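You operate a simulated robot arm through the tools that you are given. There is no shell and no other tool.

Carry out the task below with a simulated robot arm. There is one attempt and no reset: what you move stays moved.

TASK
The oil is too cold: warm it past 30 C, reset, and run the pump at the card's rate.
Fine: heater off again before the reset; the rate is on the green card; close the let-off valve once it runs.

The check looks at the end state, three seconds after you hand in, the way a careful person would. Anything else that was tipped, shoved, dropped, spilled or broken makes it a failure.

THE ROBOT
A 6-joint arm with a fingered hand on a trunk, on a base that moves. Base frame: it is fixed to the floor where the robot stands at the start and does not move with it; the origin is under the middle of the robot, x ahead of it, y to its left, z up. Readings come in mm, rad, newtons and seconds.
With the tool pointing down near the work surface it reaches from about 480 to 940 mm from the robot's upright axis, wherever it stands. Its first joint turns from -2.897 to 2.897 rad. Places, roughly: board lamp rocker [900, -200, 1500]; oil heat gauge [900, 0, 1100]; oil heater rocker [900, 0, 1000]; pump fan rocker [800, 200, 1000]; pump rate knob [900, -200, 1000]; yellow pump let-off valve [700, 500, 700]. Payload 5 kg.
The TCP is the grasp point between the finger pads, 43 mm short of the fingertips. In the tool frame z runs along the fingers and y along their closing line. The gripper opens to 144 mm; its body begins 50 mm behind the TCP. The gripper is a hand of 5 fingers: y runs from the thumb to the fingers, the wrist lies at [-21, -133, -233] in the tool frame.
Orientation is told as [roll, pitch, yaw] about the base's x, y, z axes, in that order, counted from this pose: with the fingers straight down and the wrist toward the robot, the tool's x, y and z point along [0, 1, 0], [1, 0, 0] and [0, 0, -1] of the base frame.

THE INTERFACE
- The arm moves only by the tool nudge_tool. Its argument "moves" is one flat list of numbers, 6 for each row, row after row: the shift along the tool's x, y, z in mm, then the turn, a rotation vector about the tool's x, y, z in rad. In form: [dx, dy, dz, wx, wy, wz, dx, dy, dz, wx, wy, wz, ...]. A call has 1 to 20 rows; each row shifts and turns the commanded pose from where the row before left it, along the tool's axes as they then stand. Rows are played at 5 a second. More than 50 mm and 0.15 rad between two rows, and nothing of the call is played. A pose out of reach is approached as far as the arm can. The call stops where the force on the tool passes 40 N (or 10 N more than at its start, if that is more) or the arm is blocked; 0.2 s more then pass. In this call time passes only in rows, and 0.2 s behind the last. The reply holds the time, the measured pose of the TCP, the force on the tool along the base axes, the opening and the grip force, in the units named above and with some noise, with the torque about the TCP (base axes, N m) and any sound that the robot's microphone picked up.
- Cameras (640 x 400 px; columns grow to the right, rows downward): "scene" is now at [31.3, 169.2, 1628.1]; the picture's right is [0.15, -0.99, 0.00], its down [-0.43, -0.06, -0.90] and it looks along [0.89, 0.13, -0.44] (base axes); focal length 277 px, centre (320, 200). "wrist" rides on the gripper at [86, -109, -168] in the tool frame; the picture's right is [-0.80, 0.28, -0.53], its down [-0.54, -0.73, 0.42] and it looks along [-0.27, 0.63, 0.73] (tool axes); focal length 275 px, centre (320, 200). There is no depth. A picture from a camera that has moved, and an enlarged one, comes with that camera's place and axes in the base frame and with its lens.
- capture(camera): a new picture of that camera. No time passes.
- lift_body(by): slides the trunk up (or, below 0, down) by that many mm; the arm and the scene camera ride with it, the base frame stays. It gives what a move gives, with no picture.
- drive_base(legs): drives the robot by 1 to 6 legs, each [ahead, left, turn to the left] in mm, mm and rad, along the robot's own axes; the way and the turn of a leg run together, so that a leg with both is an arc; at most 1500 mm and 3.142 rad a leg. The arm and the cameras ride along, it lands a little off, and it stops where it bumps. It gives what a move gives.
- move_fingers(index, middle, ring, little, thumb_bend, thumb_turn): sets how far each is bent, from 0 (flat) to 1 (curled in); at 0.3 the hand is open as for a grip, at 0.7 the pads meet at the TCP. One left out holds its place. A second passes; each finger stops where it meets its share of the squeeze, and holds until it gets a number again. It is the only way to open and close the hand. It gives what a move gives, with no picture; readings hold the bend of each and the force on index, middle, ring, little, thumb and palm. thumb_turn goes from beside the hand (0) to across from the fingers (1), as for a grip.
- aim_head(pan, tilt): turns the head with the scene camera to pan (to the left, within 2.705 rad either way) and tilt (down, from -0.506 to 1.204), counted from straight ahead of the robot. It gives what a move gives.
- close_up(camera, box): a new picture of the part [left, top, right, bottom] of that camera's present view, enlarged. No time passes.
- close_job(): hands the job in; it is judged then, once.

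Places have to be worked out from the pictures, the camera data and where the tool is seen. Open the gripper and draw the arm clear of the work before you hand the job in, unless the task says otherwise.

The tools are called after ">>>" as a command line: name --argument value ..., lists and objects as JSON in quotes. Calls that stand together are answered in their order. nudge_tool: Moves the arm, as the interface text tells. Its arguments: {"type":"object","properties":{"moves":{"type":"array","items":{"type":"number"}}},"required":["moves"]} The other tools are called the same way: lift_body (by) moves the trunk up or down; move_fingers (index, middle, ring, little, thumb_bend, thumb_turn) moves the fingers one by one; drive_base (legs) drives the base; aim_head (pan, tilt) turns the head that bears the scene camera; capture (camera) takes a picture; close_up (camera, box) takes an enlarged picture of a part of a camera's view; close_job () hands the job in.

At the start:

```text
time_s: 0.0
tool_pos: [441.7, 208.4, 1481.1]
tcp_rot: [0.001, 0.0, 0.0]
wrist_force: [-0.5, -0.2, 0.5]
wrist_torque: [0.02, 0.02, -0.02]
grip_width: 143.6
finger_force: 0.1
shape: jaw
bend: [0.3, 0.3, 0.3, 0.3, 0.3, 0.98]
finger forces: [0.0, 0.0, 0.0, 0.1, 0.0, 0.0]
trunk travel left (down, up): [-525.0, 65.0]
robot x, y, heading: [0.3, -2.9, -0.0]
head pan, tilt (commanded): [0.148, 0.452]
```

scene: 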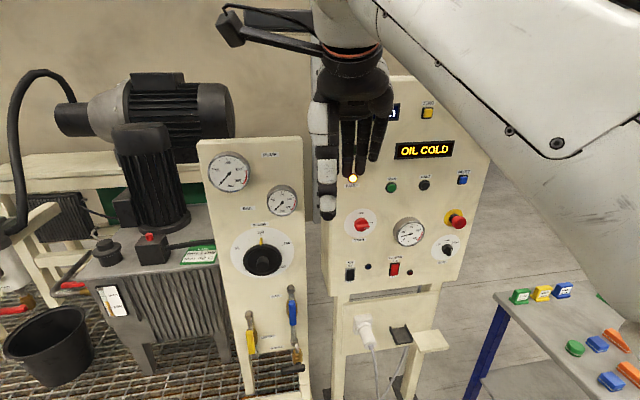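
wrist: 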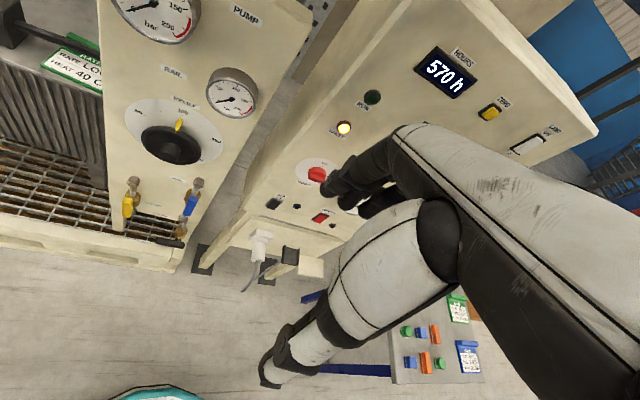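

The board shows OIL COLD, with the heater rocker probably the red one. I start by looking closer at the panel and the green card.

>>> close_up --camera "scene" --box '[320, 80, 500, 300]'

>>> close_up --camera "scene" --box '[90, 130, 320, 380]'

>>> close_up --camera "wrist" --box '[0, 0, 240, 250]'

>>> close_up --camera "wrist" --box '[240, 20, 580, 290]'

```text
1.82 times, centred on (410, 190) of scene
camera zoom: at [31.3, 169.2, 1628.1], right [0.15, -0.99, 0.0], down [-0.43, -0.06, -0.9], along [0.89, 0.13, -0.44], focal length 503 px, centre (156, 218)
```

zoom: 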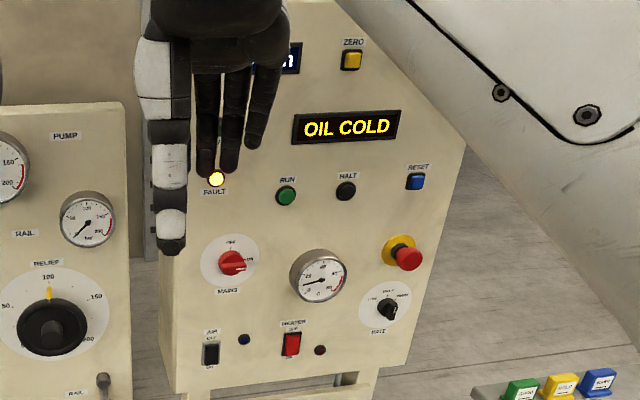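

```text
1.60 times, centred on (205, 255) of scene
camera zoom: at [31.3, 169.2, 1628.1], right [0.15, -0.99, 0.0], down [-0.43, -0.06, -0.9], along [0.89, 0.13, -0.44], focal length 443 px, centre (504, 112)
```

zoom: 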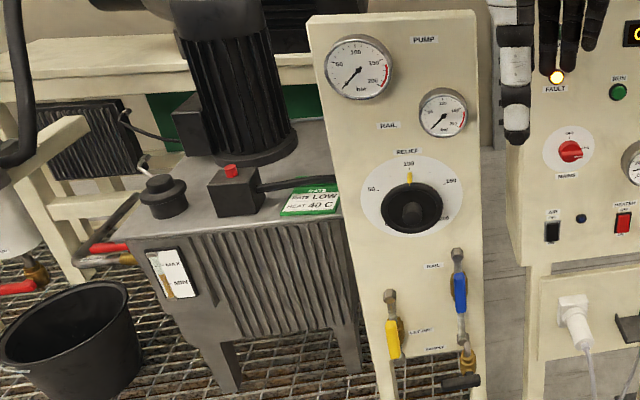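

```text
1.60 times, centred on (120, 125) of wrist
camera zoom: at [333.4, 292.9, 1648.2], right [0.28, -0.8, 0.53], down [-0.73, -0.54, -0.42], along [0.63, -0.27, -0.73], focal length 440 px, centre (640, 320)
```

zoom: 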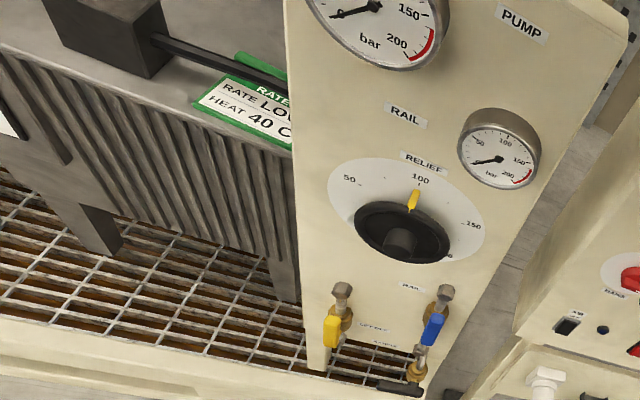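

```text
1.48 times, centred on (410, 155) of wrist
camera zoom: at [333.4, 292.9, 1648.2], right [0.28, -0.8, 0.53], down [-0.73, -0.54, -0.42], along [0.63, -0.27, -0.73], focal length 408 px, centre (187, 267)
```

zoom: 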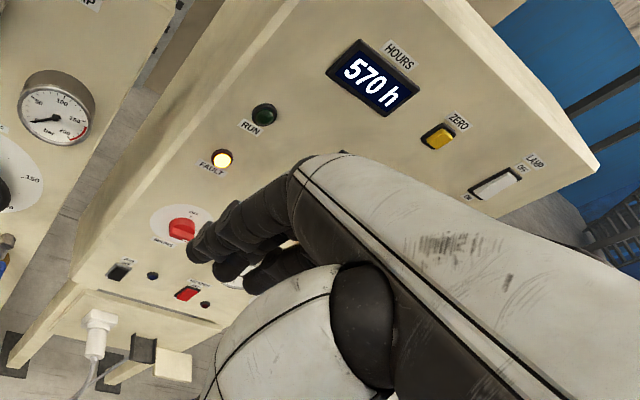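

I'll zoom further into the individual controls and the card.

>>> close_up --camera "scene" --box '[420, 195, 480, 265]'

>>> close_up --camera "scene" --box '[380, 205, 440, 285]'

>>> close_up --camera "scene" --box '[330, 195, 390, 290]'

>>> close_up --camera "scene" --box '[170, 235, 230, 275]'

>>> close_up --camera "scene" --box '[225, 275, 320, 380]'

>>> close_up --camera "scene" --box '[480, 270, 640, 400]'

```text
5.71 times, centred on (450, 230) of scene
camera zoom: at [31.3, 169.2, 1628.1], right [0.15, -0.99, 0.0], down [-0.43, -0.06, -0.9], along [0.89, 0.13, -0.44], focal length 1582 px, centre (-423, 29)
```

zoom: 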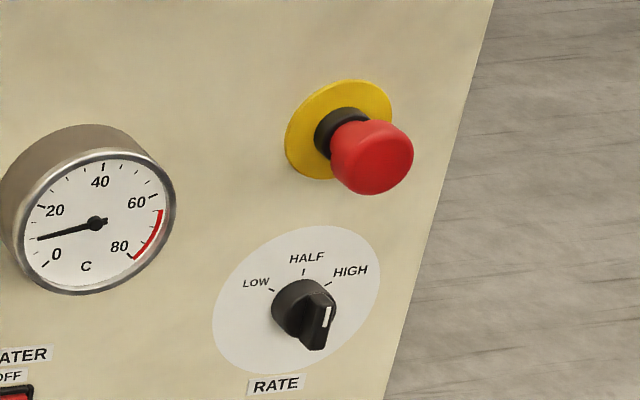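

```text
5.00 times, centred on (410, 245) of scene
camera zoom: at [31.3, 169.2, 1628.1], right [0.15, -0.99, 0.0], down [-0.43, -0.06, -0.9], along [0.89, 0.13, -0.44], focal length 1384 px, centre (-130, -25)
```

zoom: 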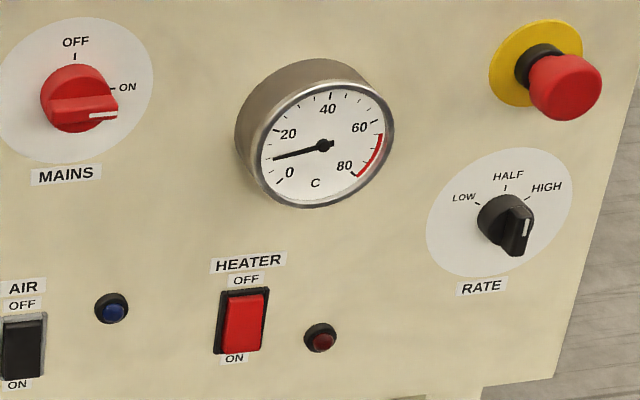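

```text
4.21 times, centred on (360, 242) of scene
camera zoom: at [31.3, 169.2, 1628.1], right [0.15, -0.99, 0.0], down [-0.43, -0.06, -0.9], along [0.89, 0.13, -0.44], focal length 1166 px, centre (152, 21)
```

zoom: 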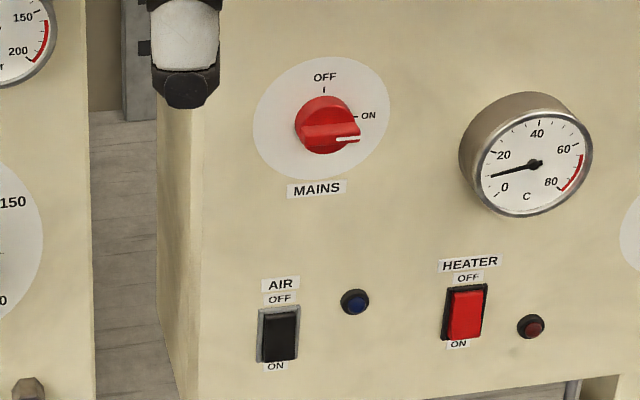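

```text
10.00 times, centred on (200, 255) of scene
camera zoom: at [31.3, 169.2, 1628.1], right [0.15, -0.99, 0.0], down [-0.43, -0.06, -0.9], along [0.89, 0.13, -0.44], focal length 2769 px, centre (1520, -350)
```

zoom: 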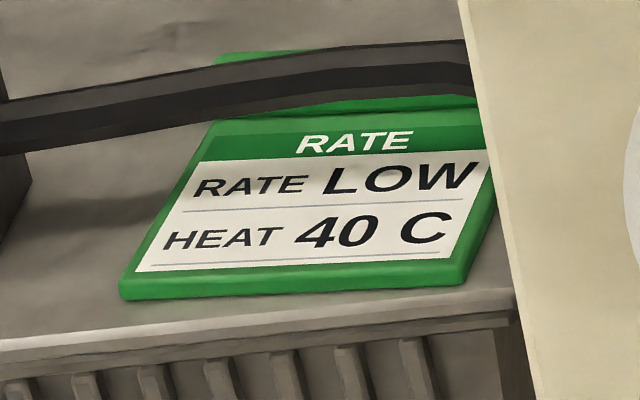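

```text
3.81 times, centred on (272, 328) of scene
camera zoom: at [31.3, 169.2, 1628.1], right [0.15, -0.99, 0.0], down [-0.43, -0.06, -0.9], along [0.89, 0.13, -0.44], focal length 1055 px, centre (501, -286)
```

zoom: 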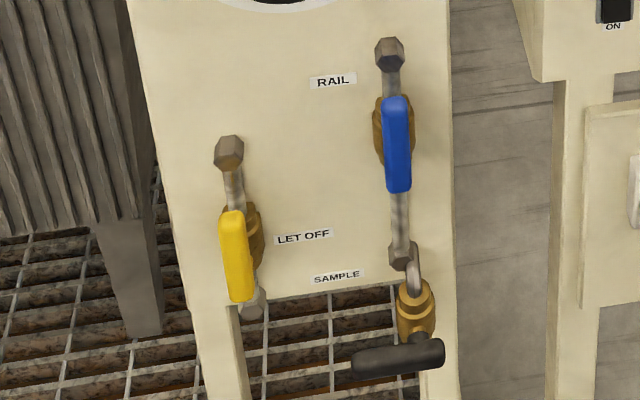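

```text
3.08 times, centred on (560, 335) of scene
camera zoom: at [31.3, 169.2, 1628.1], right [0.15, -0.99, 0.0], down [-0.43, -0.06, -0.9], along [0.89, 0.13, -0.44], focal length 852 px, centre (-418, -215)
```

zoom: 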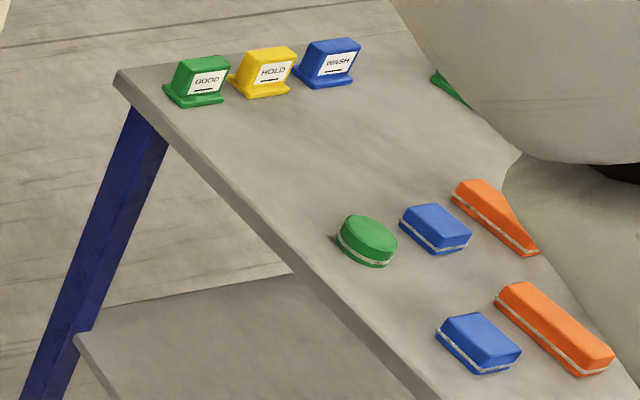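

The card on the tank reads RATE LOW / HEAT 40 C, and the heater gauge sits around 10 C with the heater rocker looking off. I look at the table on the right for other cards and around the arm before moving anything.

>>> close_up --camera "wrist" --box '[380, 290, 500, 390]'

>>> aim_head --pan -0.7 --tilt 0.7

>>> capture --camera "scene"

```text
4.00 times, centred on (440, 340) of wrist
camera zoom: at [333.4, 292.9, 1648.2], right [0.28, -0.8, 0.53], down [-0.73, -0.54, -0.42], along [0.63, -0.27, -0.73], focal length 1101 px, centre (-160, -360)
```

zoom: 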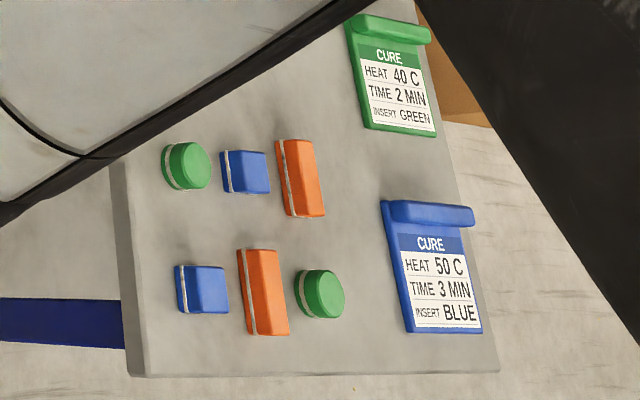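

```text
time_s: 1.2
tool_pos: [441.6, 207.0, 1480.0]
tcp_rot: [0.001, 0.0, -0.001]
wrist_force: [0.3, -0.1, 0.0]
wrist_torque: [0.02, -0.02, 0.0]
grip_width: 143.3
finger_force: 0.2
shape: jaw
bend: [0.3, 0.3, 0.3, 0.3, 0.3, 0.98]
finger forces: [0.0, 0.0, 0.1, 0.0, 0.1, 0.0]
trunk travel left (down, up): [-525.0, 65.0]
robot x, y, heading: [-0.9, -1.3, 0.005]
head pan, tilt (commanded): [-0.7, 0.7]
```

```text
taken
camera scene: at [5.5, 101.0, 1606.1], right [-0.64, -0.77, 0.0], down [-0.49, 0.41, -0.77], along [0.59, -0.49, -0.64], focal length 277 px, centre (320, 200)
```

scene: 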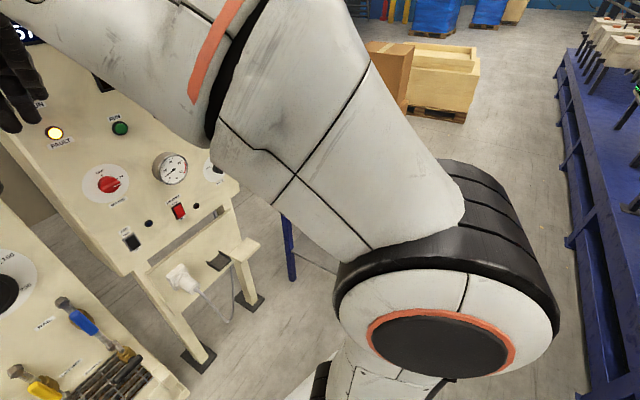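

The other cards are for curing, so the rate card is the tank's: LOW. I look at the hand and panel from another head angle for parallax.

>>> aim_head --pan 0.0 --tilt 0.5

>>> capture --camera "scene"

>>> close_up --camera "scene" --box '[180, 0, 360, 240]'

```text
time_s: 2.2
tool_pos: [441.7, 207.0, 1479.0]
tcp_rot: [0.0, 0.0, 0.001]
wrist_force: [0.2, 1.0, -0.4]
wrist_torque: [-0.02, 0.02, 0.01]
grip_width: 143.5
finger_force: 0.0
shape: jaw
bend: [0.3, 0.3, 0.3, 0.3, 0.3, 0.98]
finger forces: [0.0, 0.0, 0.0, 0.0, 0.0, 0.0]
trunk travel left (down, up): [-525.0, 65.0]
robot x, y, heading: [1.2, -3.2, -0.0]
head pan, tilt (commanded): [0.0, 0.499]
```

```text
taken
camera scene: at [31.4, 155.6, 1623.7], right [0.0, -1.0, 0.0], down [-0.48, 0.0, -0.88], along [0.88, 0.0, -0.48], focal length 277 px, centre (320, 200)
```

scene: 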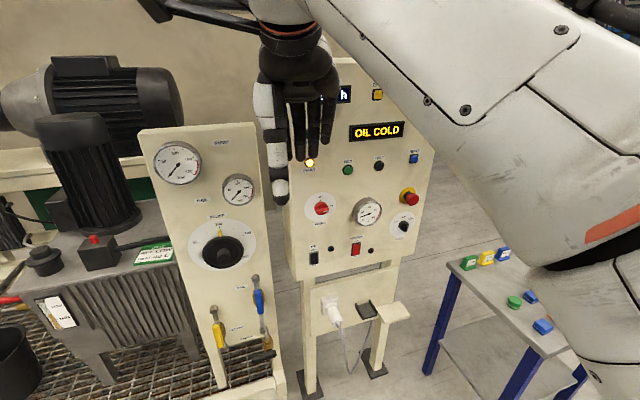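

```text
1.67 times, centred on (270, 120) of scene
camera zoom: at [31.4, 155.6, 1623.7], right [0.0, -1.0, 0.0], down [-0.48, 0.0, -0.88], along [0.88, 0.0, -0.48], focal length 462 px, centre (403, 333)
```

zoom: 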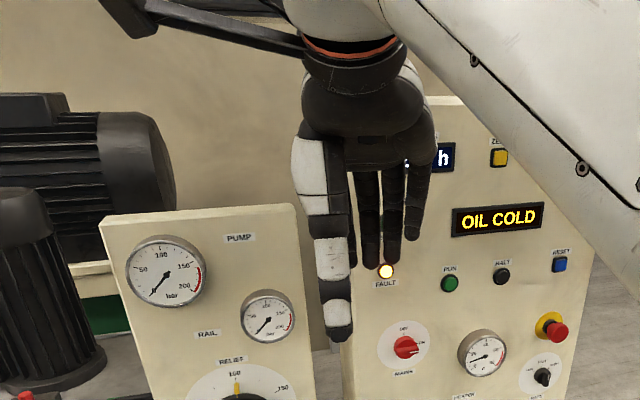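

The hand's fingers are on the far side and the index is the leftmost one. I'll make a pointing hand (index out, others curled) and look at it.

>>> move_fingers --index 0.2 --middle 1.0 --ring 1.0 --little 1.0 --thumb_bend 1.0 --thumb_turn 0.98

>>> close_up --camera "scene" --box '[180, 0, 360, 240]'

>>> capture --camera "wrist"

```text
time_s: 3.2
tool_pos: [441.5, 207.5, 1480.3]
tcp_rot: [0.0, 0.0, -0.001]
wrist_force: [0.4, -0.7, 0.8]
wrist_torque: [-0.01, 0.0, -0.02]
grip_width: 51.9
finger_force: 0.1
shape: fingers
bend: [0.2, 1.0, 1.0, 1.0, 1.0, 1.0]
finger forces: [0.0, 0.1, 0.1, 0.1, 0.0, 0.0]
trunk travel left (down, up): [-525.0, 65.0]
robot x, y, heading: [1.7, 0.7, 0.003]
head pan, tilt (commanded): [0.0, 0.499]
```

```text
1.67 times, centred on (270, 120) of scene
camera zoom: at [31.4, 155.7, 1623.8], right [0.0, -1.0, 0.0], down [-0.48, 0.0, -0.88], along [0.88, 0.0, -0.48], focal length 462 px, centre (403, 333)
```

zoom: 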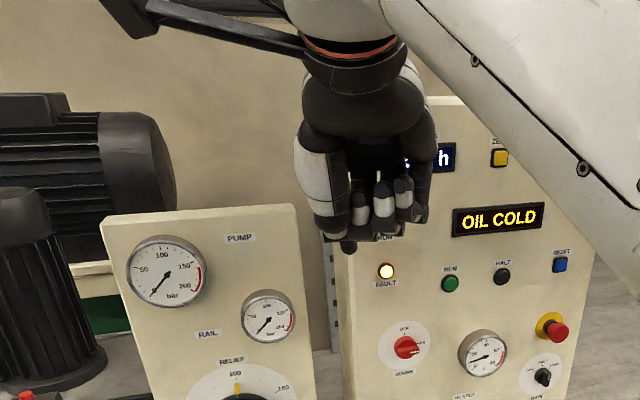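

```text
taken
camera wrist: at [333.4, 292.9, 1648.2], right [0.28, -0.8, 0.53], down [-0.73, -0.54, -0.42], along [0.63, -0.27, -0.73], focal length 275 px, centre (320, 200)
```

wrist: 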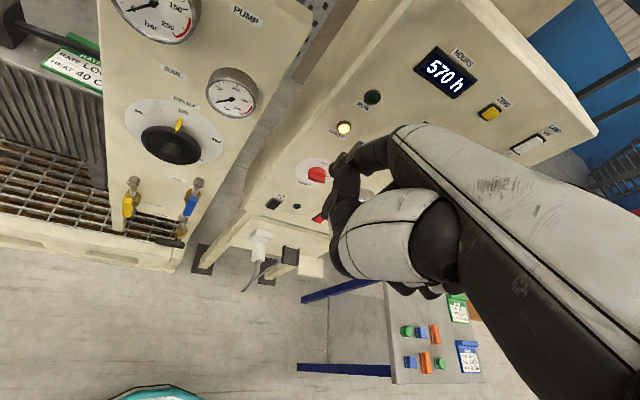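

I zoom into the wrist view to see the index fingertip.

>>> close_up --camera "wrist" --box '[290, 90, 500, 310]'

>>> close_up --camera "scene" --box '[245, 50, 345, 160]'

```text
1.82 times, centred on (395, 200) of wrist
camera zoom: at [333.4, 292.9, 1648.2], right [0.28, -0.8, 0.53], down [-0.73, -0.54, -0.42], along [0.63, -0.27, -0.73], focal length 500 px, centre (184, 200)
```

zoom: 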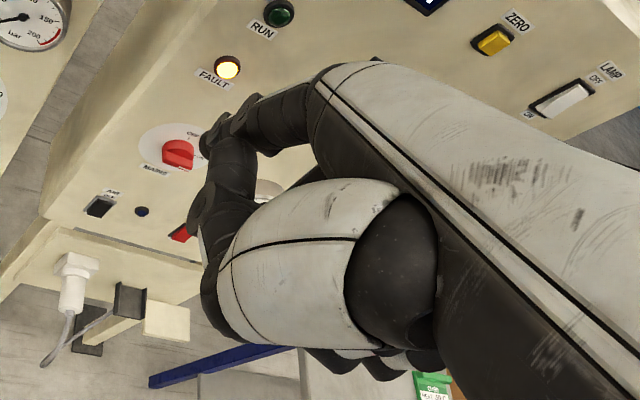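

```text
3.64 times, centred on (295, 105) of scene
camera zoom: at [31.4, 155.7, 1623.8], right [0.0, -1.0, 0.0], down [-0.48, 0.0, -0.88], along [0.88, 0.0, -0.48], focal length 1007 px, centre (411, 546)
```

zoom: 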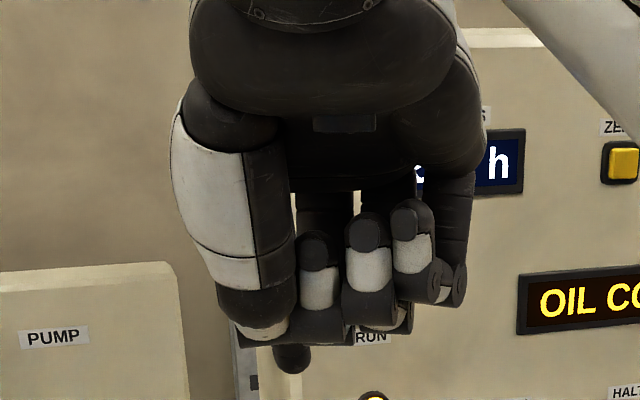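

Triangulating the index tip gives about [550, 219, 1453] at bend 0.2. I'll straighten the index fully and measure again.

>>> move_fingers --index 0.0

>>> close_up --camera "scene" --box '[245, 50, 345, 160]'

>>> close_up --camera "wrist" --box '[290, 90, 500, 310]'

```text
time_s: 4.2
tool_pos: [442.5, 207.1, 1480.3]
tcp_rot: [0.002, 0.0, 0.0]
wrist_force: [0.1, -0.9, 0.0]
wrist_torque: [0.0, 0.01, -0.01]
grip_width: 70.7
finger_force: 0.0
shape: fingers
bend: [0.0, 1.0, 1.0, 1.0, 1.0, 1.0]
finger forces: [0.1, 0.0, 0.0, 0.0, 0.0, 0.0]
trunk travel left (down, up): [-525.0, 65.0]
robot x, y, heading: [1.2, -2.0, -0.001]
head pan, tilt (commanded): [0.0, 0.499]
```

```text
3.64 times, centred on (295, 105) of scene
camera zoom: at [31.4, 155.7, 1623.8], right [0.0, -1.0, 0.0], down [-0.48, 0.0, -0.88], along [0.88, 0.0, -0.48], focal length 1007 px, centre (411, 546)
```

zoom: 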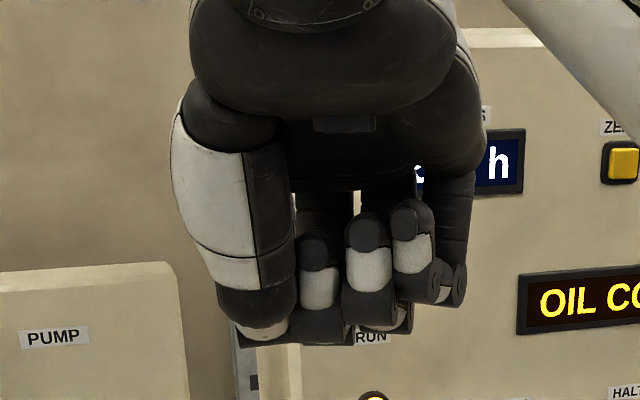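

```text
1.82 times, centred on (395, 200) of wrist
camera zoom: at [333.4, 292.9, 1648.2], right [0.28, -0.8, 0.53], down [-0.73, -0.54, -0.42], along [0.63, -0.27, -0.73], focal length 500 px, centre (184, 200)
```

zoom: 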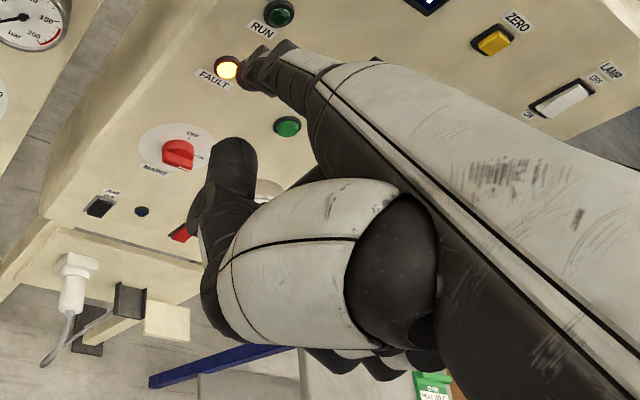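

With the index flat, the hand points about 50° outward from tool z (tip about [11, 169, 18] in the tool frame), so a ~40° pitch gives a straight pointing hand. I lower the trunk 300 mm (nothing beneath the arm) to get parallax and the arm closer to panel height.

>>> lift_body --by -300

>>> capture --camera "scene"

>>> capture --camera "wrist"

```text
time_s: 7.2
tool_pos: [441.9, 206.6, 1180.3]
tcp_rot: [0.001, -0.001, 0.0]
wrist_force: [-0.2, -0.8, 0.2]
wrist_torque: [-0.02, -0.01, -0.03]
grip_width: 70.7
finger_force: 0.0
shape: fingers
bend: [0.0, 1.0, 1.0, 1.0, 1.0, 1.0]
finger forces: [0.0, 0.0, 0.0, 0.0, 0.0, 0.0]
trunk travel left (down, up): [-225.0, 365.0]
robot x, y, heading: [1.0, 3.0, -0.003]
head pan, tilt (commanded): [0.0, 0.499]
```

```text
taken
camera scene: at [31.4, 155.7, 1323.8], right [0.0, -1.0, 0.0], down [-0.48, 0.0, -0.88], along [0.88, 0.0, -0.48], focal length 277 px, centre (320, 200)
```

scene: 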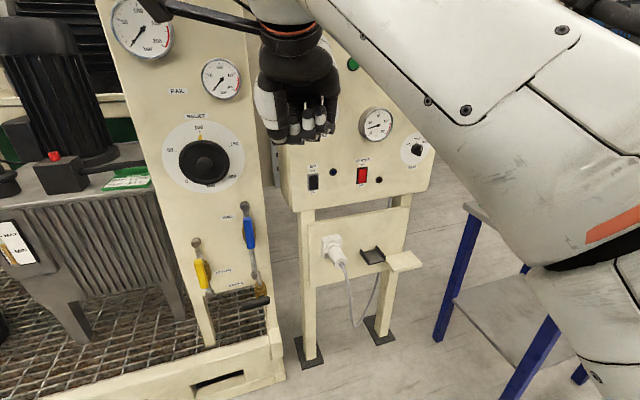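

```text
taken
camera wrist: at [333.4, 292.8, 1348.3], right [0.28, -0.8, 0.53], down [-0.73, -0.54, -0.42], along [0.63, -0.27, -0.73], focal length 275 px, centre (320, 200)
```

wrist: 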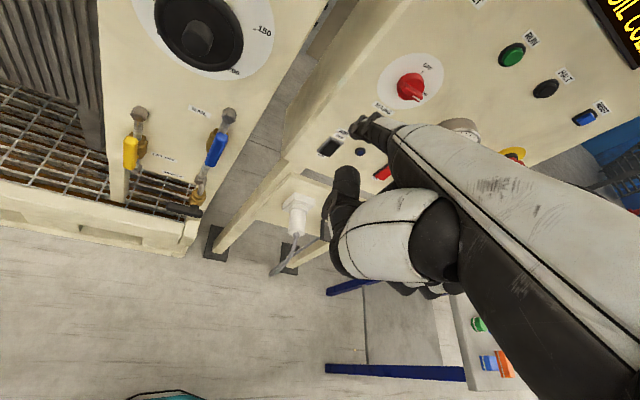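

I take enlarged views for accurate triangulation of the lower panel controls from this height.

>>> close_up --camera "scene" --box '[290, 80, 450, 220]'

>>> close_up --camera "wrist" --box '[300, 0, 640, 210]'

>>> close_up --camera "scene" --box '[170, 190, 290, 330]'

```text
2.86 times, centred on (370, 150) of scene
camera zoom: at [31.4, 155.7, 1323.8], right [0.0, -1.0, 0.0], down [-0.48, 0.0, -0.88], along [0.88, 0.0, -0.48], focal length 791 px, centre (177, 343)
```

zoom: 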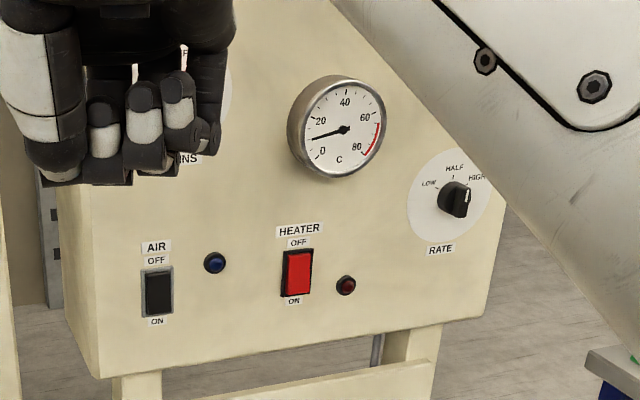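

```text
1.88 times, centred on (470, 105) of wrist
camera zoom: at [333.4, 292.8, 1348.3], right [0.28, -0.8, 0.53], down [-0.73, -0.54, -0.42], along [0.63, -0.27, -0.73], focal length 518 px, centre (38, 379)
```

zoom: 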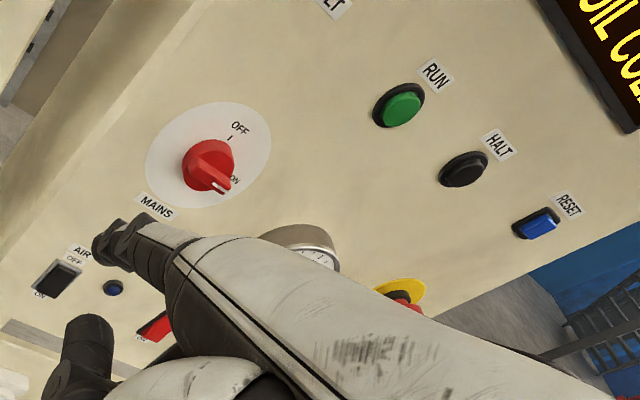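

```text
2.86 times, centred on (230, 260) of scene
camera zoom: at [31.4, 155.7, 1323.8], right [0.0, -1.0, 0.0], down [-0.48, 0.0, -0.88], along [0.88, 0.0, -0.48], focal length 791 px, centre (577, 29)
```

zoom: 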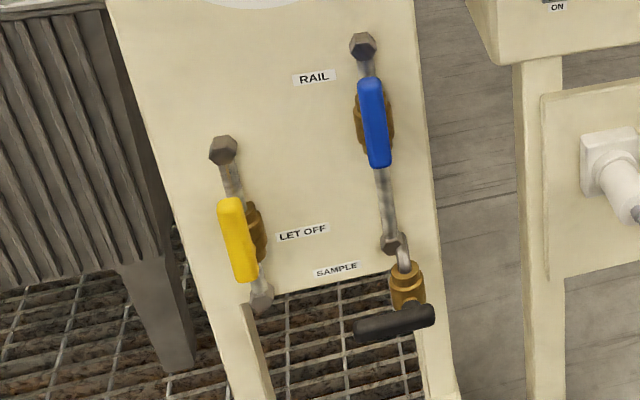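

Triangulation puts the heater rocker near [852, 20, 967], the AIR rocker at [800, 176, 967], RATE at [912, -157, 1038], RUN at [843, 64, 1289] and RESET at [912, -163, 1300]. The panel is yawed about 0.32 rad. I rotate the hand in place to point level and square to the panel.

>>> nudge_tool --moves '[0, 0, 0, -0.139, 0, 0, 0, 0, 0, -0.139, 0, 0, 0, 0, 0, -0.139, 0, 0, 0, 0, 0, -0.139, 0, 0, 0, 0, 0, -0.138, 0, 0, 0, 0, 0, 0, 0.068, -0.082, 0, 0, 0, 0, 0.068, -0.082, 0, 0, 0, 0, 0.068, -0.082]'

>>> capture --camera "scene"

>>> capture --camera "wrist"

```text
time_s: 9.2
tool_pos: [419.0, 257.5, 1172.3]
tcp_rot: [-0.012, -0.678, 0.452]
wrist_force: [0.3, -0.5, 1.0]
wrist_torque: [-0.03, 0.0, 0.0]
grip_width: 71.0
finger_force: 0.0
shape: fingers
bend: [0.0, 1.0, 1.0, 1.0, 1.0, 1.0]
finger forces: [0.1, 0.0, 0.1, 0.1, 0.0, 0.0]
trunk travel left (down, up): [-225.0, 365.0]
robot x, y, heading: [3.5, -0.4, -0.001]
head pan, tilt (commanded): [0.0, 0.499]
stopped in row 8: the arm was blocked; the commanded pose is now the measured one
```

```text
taken
camera scene: at [31.3, 155.8, 1323.6], right [0.0, -1.0, 0.0], down [-0.48, 0.0, -0.88], along [0.88, 0.0, -0.48], focal length 277 px, centre (320, 200)
```

scene: 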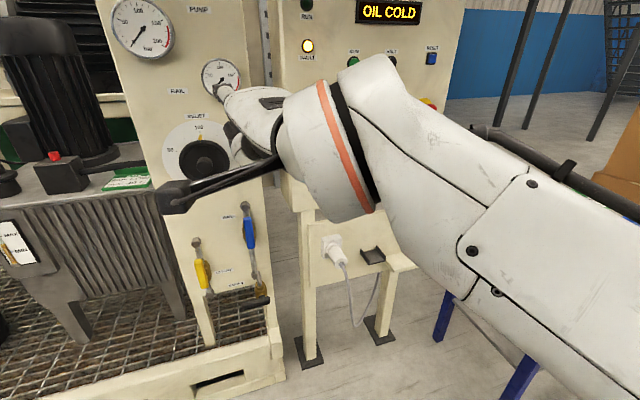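

```text
taken
camera wrist: at [210.4, 254.5, 1234.6], right [0.24, -0.76, 0.6], down [-0.04, -0.63, -0.78], along [0.97, 0.16, -0.18], focal length 275 px, centre (320, 200)
```

wrist: 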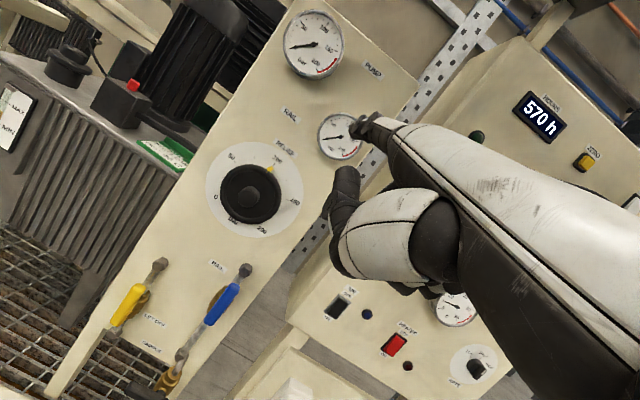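

The arm hit a limit because the wrist was tucked too close to the body; the pose is now [419, 257, 1172] with yaw 0.45. I move forward and right while bringing the yaw back to 0.32.

>>> nudge_tool --moves '[-40.9, 6.2, 5.0, 0, -0.0136, 0.0169, -40.9, 6.2, 5.0, 0, -0.0136, 0.0169, -40.9, 6.2, 5.0, 0, -0.0136, 0.0169, -40.9, 6.2, 5.0, 0, -0.0136, 0.0169, -40.9, 6.2, 5.0, 0, -0.0136, 0.0169, -40.9, 6.2, 5.0, 0, -0.0136, 0.0169]'

>>> capture --camera "scene"

```text
time_s: 9.8
tool_pos: [385.3, 302.4, 1173.5]
tcp_rot: [-0.009, -0.679, 0.671]
wrist_force: [0.2, -0.7, -0.5]
wrist_torque: [0.01, 0.01, 0.01]
grip_width: 70.8
finger_force: 0.0
shape: fingers
bend: [0.0, 1.0, 1.0, 1.0, 1.0, 1.0]
finger forces: [0.0, 0.0, 0.0, 0.0, 0.0, 0.0]
trunk travel left (down, up): [-225.0, 365.0]
robot x, y, heading: [-0.0, -0.4, 0.0]
head pan, tilt (commanded): [0.0, 0.499]
stopped in row 2: the arm was blocked; the commanded pose is now the measured one
```

```text
taken
camera scene: at [31.5, 155.7, 1323.8], right [0.0, -1.0, 0.0], down [-0.48, 0.0, -0.88], along [0.88, 0.0, -0.48], focal length 277 px, centre (320, 200)
```

scene: 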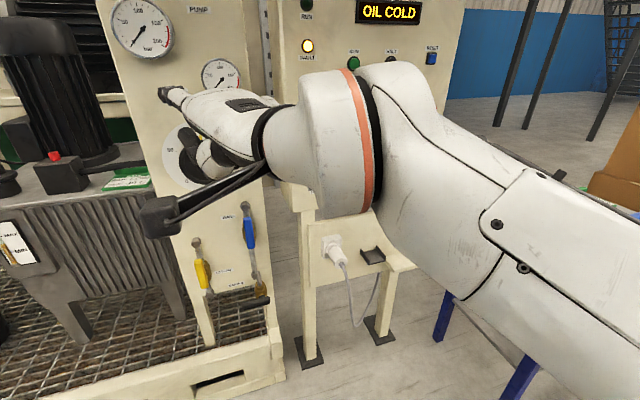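

The arm moved opposite to the command, which suggests a wrist singularity or limit there. I back out by pitching the hand back down in small steps and check that it follows.

>>> nudge_tool --moves '[0, 0, 0, 0.1, 0, 0, 0, 0, 0, 0.1, 0, 0]'

>>> capture --camera "scene"

```text
time_s: 10.4
tool_pos: [381.9, 302.1, 1177.0]
tcp_rot: [-0.008, -0.488, 0.676]
wrist_force: [0.7, -0.2, 0.5]
wrist_torque: [-0.03, 0.05, 0.01]
grip_width: 70.8
finger_force: 0.1
shape: fingers
bend: [0.0, 1.0, 1.0, 1.0, 1.0, 1.0]
finger forces: [0.0, 0.1, 0.0, 0.0, 0.1, 0.1]
trunk travel left (down, up): [-225.0, 365.0]
robot x, y, heading: [0.8, 0.1, 0.001]
head pan, tilt (commanded): [0.0, 0.499]
```

```text
taken
camera scene: at [31.5, 155.9, 1323.3], right [0.0, -1.0, 0.0], down [-0.48, 0.0, -0.88], along [0.88, 0.0, -0.48], focal length 277 px, centre (320, 200)
```

scene: 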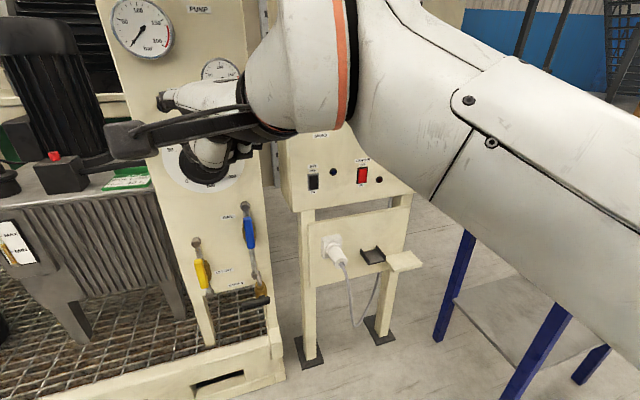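

It follows now. I move the tool outward (base +150 x, -50 y) without rotation, away from the body.

>>> nudge_tool --moves '[-26.6, 15.1, 8.0, 0, 0, 0, -26.6, 15.1, 8.0, 0, 0, 0, -26.6, 15.1, 8.0, 0, 0, 0, -26.6, 15.1, 8.0, 0, 0, 0, -26.6, 15.1, 8.0, 0, 0, 0]'

```text
time_s: 10.9
tool_pos: [387.7, 324.3, 1186.5]
tcp_rot: [0.001, -0.497, 0.774]
wrist_force: [-4.0, 0.7, 2.8]
wrist_torque: [-0.11, -0.29, -0.21]
grip_width: 70.7
finger_force: 0.1
shape: fingers
bend: [0.0, 1.0, 1.0, 1.0, 1.0, 1.0]
finger forces: [0.0, 0.0, 0.0, 0.1, 0.0, 0.0]
trunk travel left (down, up): [-225.0, 365.0]
robot x, y, heading: [1.7, 2.5, 0.001]
head pan, tilt (commanded): [0.0, 0.499]
stopped in row 2: the force on the tool passed its limit at 121 N (the readings are from after the stop); the commanded pose is now the measured one
```

The force limit tripped and the arm went left again. I look before anything else.

>>> capture --camera "scene"

>>> capture --camera "wrist"

```text
taken
camera scene: at [28.7, 155.8, 1324.8], right [0.0, -1.0, 0.0], down [-0.48, 0.0, -0.88], along [0.88, 0.0, -0.48], focal length 277 px, centre (320, 200)
```

scene: 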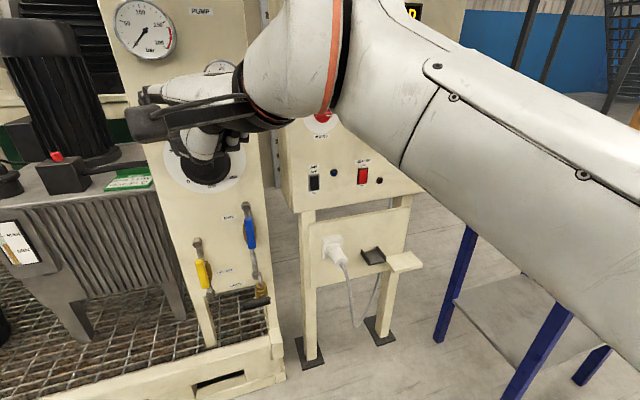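

```text
taken
camera wrist: at [202.8, 261.9, 1281.7], right [0.55, -0.57, 0.6], down [0.07, -0.69, -0.72], along [0.83, 0.44, -0.35], focal length 275 px, centre (320, 200)
```

wrist: 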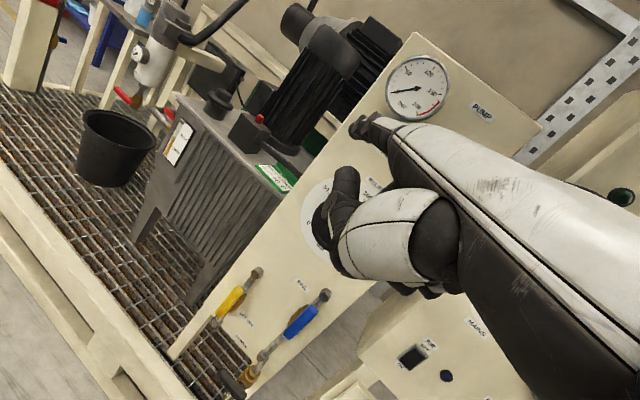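

No environment contact is visible. I look at the arm's own structure to understand its configuration.

>>> aim_head --pan -0.8 --tilt 0.5

>>> capture --camera "scene"

>>> aim_head --pan -1.3 --tilt 1.0

>>> capture --camera "scene"

```text
time_s: 12.0
tool_pos: [393.4, 322.3, 1181.0]
tcp_rot: [0.005, -0.49, 0.767]
wrist_force: [-0.7, 0.2, -0.2]
wrist_torque: [-0.01, 0.03, 0.01]
grip_width: 71.0
finger_force: 0.1
shape: fingers
bend: [0.0, 1.0, 1.0, 1.0, 1.0, 1.0]
finger forces: [0.1, 0.0, 0.0, 0.0, 0.0, 0.1]
trunk travel left (down, up): [-225.0, 365.0]
robot x, y, heading: [-1.0, -1.9, 0.005]
head pan, tilt (commanded): [-0.799, 0.499]
```

```text
taken
camera scene: at [3.7, 90.5, 1323.8], right [-0.71, -0.7, 0.0], down [-0.33, 0.34, -0.88], along [0.61, -0.63, -0.48], focal length 277 px, centre (320, 200)
```

scene: 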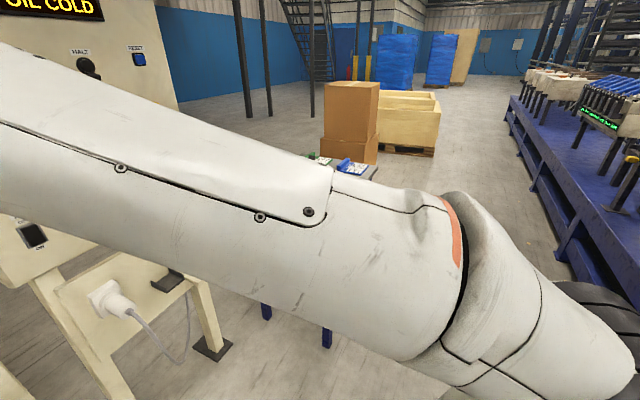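

```text
time_s: 12.9
tool_pos: [391.9, 322.3, 1180.6]
tcp_rot: [0.003, -0.491, 0.767]
wrist_force: [-0.8, -0.6, -1.1]
wrist_torque: [-0.03, 0.03, 0.0]
grip_width: 71.1
finger_force: 0.3
shape: fingers
bend: [0.0, 1.0, 1.0, 1.0, 1.0, 1.0]
finger forces: [0.0, 0.0, 0.1, 0.0, 0.1, 0.1]
trunk travel left (down, up): [-225.0, 365.0]
robot x, y, heading: [-3.2, 0.5, 0.005]
head pan, tilt (commanded): [-1.3, 1.0]
```

```text
taken
camera scene: at [-41.1, 88.5, 1282.7], right [-0.96, -0.27, 0.0], down [-0.23, 0.81, -0.54], along [0.15, -0.52, -0.84], focal length 277 px, centre (320, 200)
```

scene: 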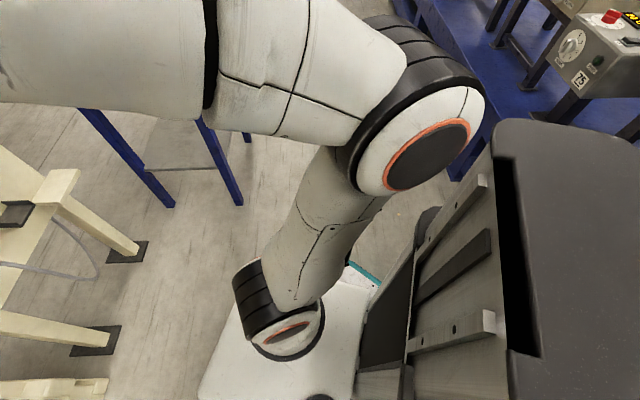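

Now it makes sense: the elbow sits back-right, right next to the trunk, so turning the first joint right jammed it (wrist too close to the axis). I pitch the hand back down and move it radially outward along its current azimuth to free the elbow.

>>> nudge_tool --moves '[0, 0, 0, 0.12, 0, 0, 0, 0, 0, 0.12, 0, 0, 0, 0, 0, 0.12, 0, 0, 0, 0, 0, 0.12, 0, 0]'

>>> capture --camera "scene"

```text
time_s: 13.9
tool_pos: [391.3, 322.9, 1181.1]
tcp_rot: [0.004, -0.008, 0.77]
wrist_force: [-0.4, 0.1, 0.2]
wrist_torque: [0.03, -0.06, 0.01]
grip_width: 71.2
finger_force: 0.1
shape: fingers
bend: [0.0, 1.0, 1.0, 1.0, 1.0, 1.0]
finger forces: [0.0, 0.1, 0.1, 0.0, 0.0, 0.0]
trunk travel left (down, up): [-225.0, 365.0]
robot x, y, heading: [-2.7, 1.3, 0.003]
head pan, tilt (commanded): [-1.3, 1.0]
```

```text
taken
camera scene: at [-41.2, 88.5, 1282.6], right [-0.96, -0.27, 0.0], down [-0.23, 0.81, -0.54], along [0.15, -0.52, -0.84], focal length 277 px, centre (320, 200)
```

scene: 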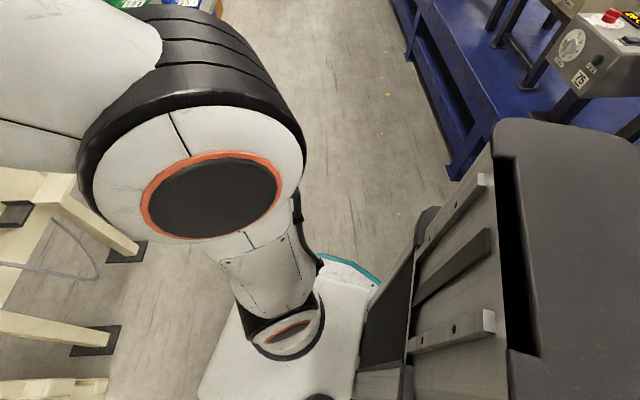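

The elbow swung forward, well clear of the trunk. I now swing right and slightly outward with the tool still pointing down, bringing yaw to 0.32.

>>> nudge_tool --moves '[-38.3, -7.7, 10.1, 0, 0, 0.056, -38.7, -5.6, 10.1, 0, 0, 0.056, -38.9, -3.4, 10.1, 0, 0, 0.056, -39, -1.2, 10.1, 0, 0, 0.056, -39.1, 0.9, 10.1, 0, 0, 0.056, -38.9, 3.1, 10.1, 0, 0, 0.056, -38.7, 5.3, 10.1, 0, 0, 0.056, -38.4, 7.5, 10.1, 0, 0, 0.056]'

>>> aim_head --pan -0.1 --tilt 0.5

>>> capture --camera "scene"

```text
time_s: 15.8
tool_pos: [560.4, 59.2, 1094.8]
tcp_rot: [0.007, -0.008, 0.322]
wrist_force: [-0.6, 0.3, -0.4]
wrist_torque: [-0.07, -0.04, 0.0]
grip_width: 70.7
finger_force: 0.0
shape: fingers
bend: [0.0, 1.0, 1.0, 1.0, 1.0, 1.0]
finger forces: [0.0, 0.0, 0.1, 0.0, 0.1, 0.0]
trunk travel left (down, up): [-225.0, 365.0]
robot x, y, heading: [-1.1, 1.1, 0.004]
head pan, tilt (commanded): [-1.3, 1.0]
```

```text
time_s: 17.1
tool_pos: [559.6, 61.1, 1095.7]
tcp_rot: [0.006, -0.006, 0.32]
wrist_force: [-1.0, -0.5, -1.4]
wrist_torque: [0.0, 0.0, -0.05]
grip_width: 71.0
finger_force: 0.0
shape: fingers
bend: [0.0, 1.0, 1.0, 1.0, 1.0, 1.0]
finger forces: [0.1, 0.0, 0.1, 0.0, 0.0, 0.0]
trunk travel left (down, up): [-225.0, 365.0]
robot x, y, heading: [0.2, -1.8, 0.004]
head pan, tilt (commanded): [-0.099, 0.499]
```

```text
taken
camera scene: at [30.6, 146.7, 1323.7], right [-0.1, -1.0, 0.0], down [-0.48, 0.05, -0.88], along [0.87, -0.09, -0.48], focal length 277 px, centre (320, 200)
```

scene: 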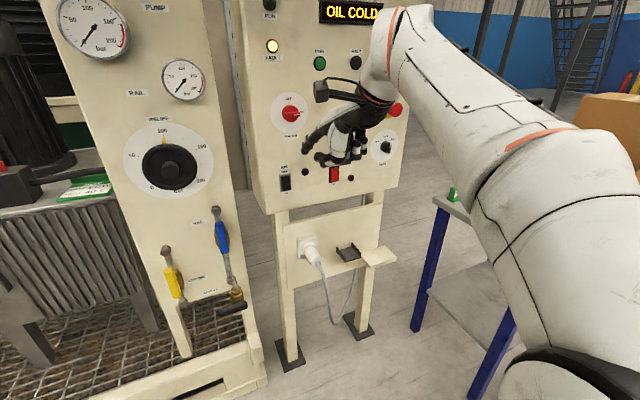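

The reach works well here. I pitch the hand up to point at the panel while moving toward the pre-press place in front of the heater.

>>> nudge_tool --moves '[-20.2, 7.4, 22.5, -0.1157, 0, 0, -20.2, 4.7, 23.2, -0.1157, 0, 0, -20.2, 2.0, 23.6, -0.1157, 0, 0, -20.2, -0.7, 23.7, -0.1157, 0, 0, -20.2, -3.5, 23.4, -0.1157, 0, 0, -20.2, -6.1, 22.9, -0.1157, 0, 0]'

>>> capture --camera "scene"

>>> capture --camera "wrist"

```text
time_s: 18.6
tool_pos: [641.2, -40.9, 965.3]
tcp_rot: [0.01, -0.701, 0.312]
wrist_force: [-0.4, 0.6, 1.1]
wrist_torque: [-0.04, -0.01, -0.06]
grip_width: 71.0
finger_force: 0.0
shape: fingers
bend: [0.0, 1.0, 1.0, 1.0, 1.0, 1.0]
finger forces: [0.1, 0.0, 0.0, 0.0, 0.0, 0.0]
trunk travel left (down, up): [-225.0, 365.0]
robot x, y, heading: [1.1, -0.6, 0.004]
head pan, tilt (commanded): [-0.099, 0.499]
```

```text
taken
camera scene: at [30.4, 146.9, 1323.8], right [-0.1, -1.0, 0.0], down [-0.48, 0.05, -0.88], along [0.87, -0.09, -0.48], focal length 277 px, centre (320, 200)
```

scene: 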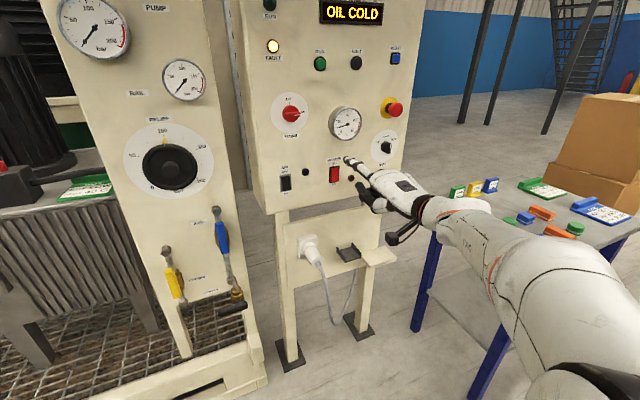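

```text
taken
camera wrist: at [432.7, -19.3, 1024.2], right [0.13, -0.8, 0.59], down [-0.1, -0.6, -0.8], along [0.99, 0.05, -0.16], focal length 275 px, centre (320, 200)
```

wrist: 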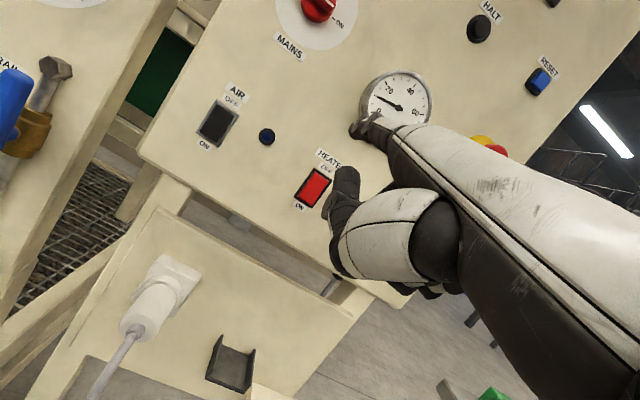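

The hand now points at the panel between heater and gauge. I zoom in to measure the fingertip and heater positions.

>>> close_up --camera "scene" --box '[270, 90, 430, 220]'

>>> close_up --camera "wrist" --box '[260, 60, 460, 220]'

```text
3.08 times, centred on (350, 155) of scene
camera zoom: at [30.4, 146.9, 1323.8], right [-0.1, -1.0, 0.0], down [-0.48, 0.05, -0.88], along [0.87, -0.09, -0.48], focal length 852 px, centre (228, 338)
```

zoom: 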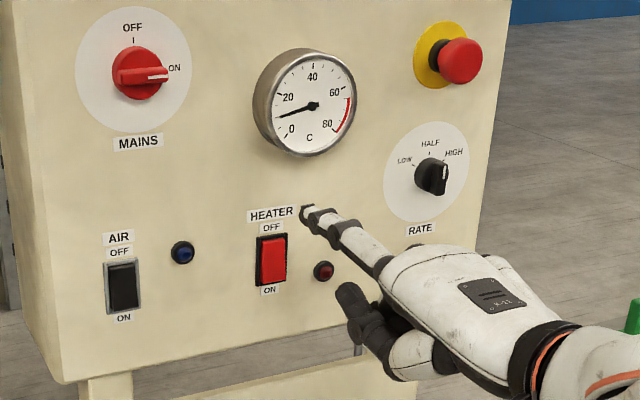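

```text
2.50 times, centred on (360, 140) of wrist
camera zoom: at [432.7, -19.3, 1024.2], right [0.13, -0.8, 0.59], down [-0.1, -0.6, -0.8], along [0.99, 0.05, -0.16], focal length 688 px, centre (220, 350)
```

zoom: 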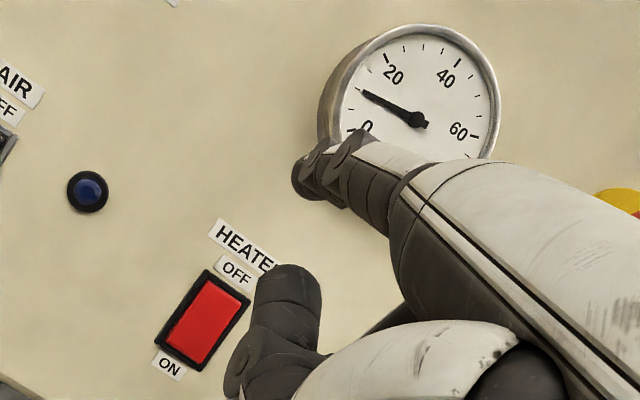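

Triangulated fingertip is about [736, 9, 1060]; the heater rocker centre is about [850, 20.5, 967], roughly 60 mm tall. I move the tip to about 40 mm in front of its lower (ON) half.

>>> nudge_tool --moves '[-5.9, -4.4, 32.3, 0, 0, 0, -5.9, -4.4, 32.3, 0, 0, 0, -5.9, -4.4, 32.3, 0, 0, 0, -5.9, -4.4, 32.3, 0, 0, 0]'

>>> close_up --camera "scene" --box '[270, 90, 430, 220]'

>>> close_up --camera "wrist" --box '[260, 60, 460, 220]'

```text
time_s: 19.6
tool_pos: [714.5, -39.7, 852.3]
tcp_rot: [0.009, -0.703, 0.313]
wrist_force: [-0.4, 0.3, 0.6]
wrist_torque: [-0.02, 0.0, -0.06]
grip_width: 70.6
finger_force: 0.2
shape: fingers
bend: [0.0, 1.0, 1.0, 1.0, 1.0, 1.0]
finger forces: [0.0, 0.0, 0.1, 0.0, 0.1, 0.1]
trunk travel left (down, up): [-225.0, 365.0]
robot x, y, heading: [-2.5, -0.0, 0.003]
head pan, tilt (commanded): [-0.099, 0.499]
```

```text
3.08 times, centred on (350, 155) of scene
camera zoom: at [30.3, 146.7, 1323.8], right [-0.1, -1.0, 0.0], down [-0.48, 0.05, -0.88], along [0.87, -0.09, -0.48], focal length 852 px, centre (228, 338)
```

zoom: 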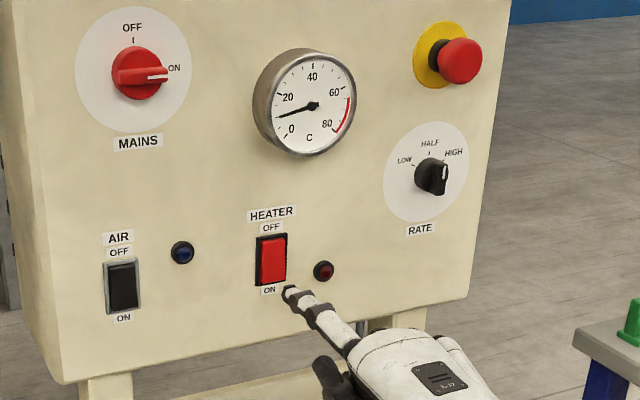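

```text
2.50 times, centred on (360, 140) of wrist
camera zoom: at [506.5, -19.4, 911.6], right [0.13, -0.8, 0.59], down [-0.1, -0.6, -0.8], along [0.99, 0.05, -0.16], focal length 688 px, centre (220, 350)
```

zoom: 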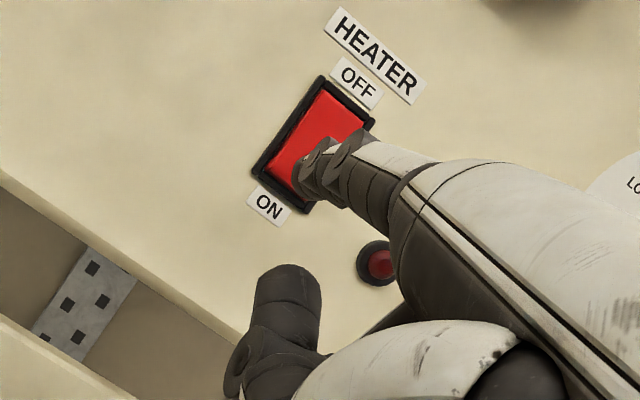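

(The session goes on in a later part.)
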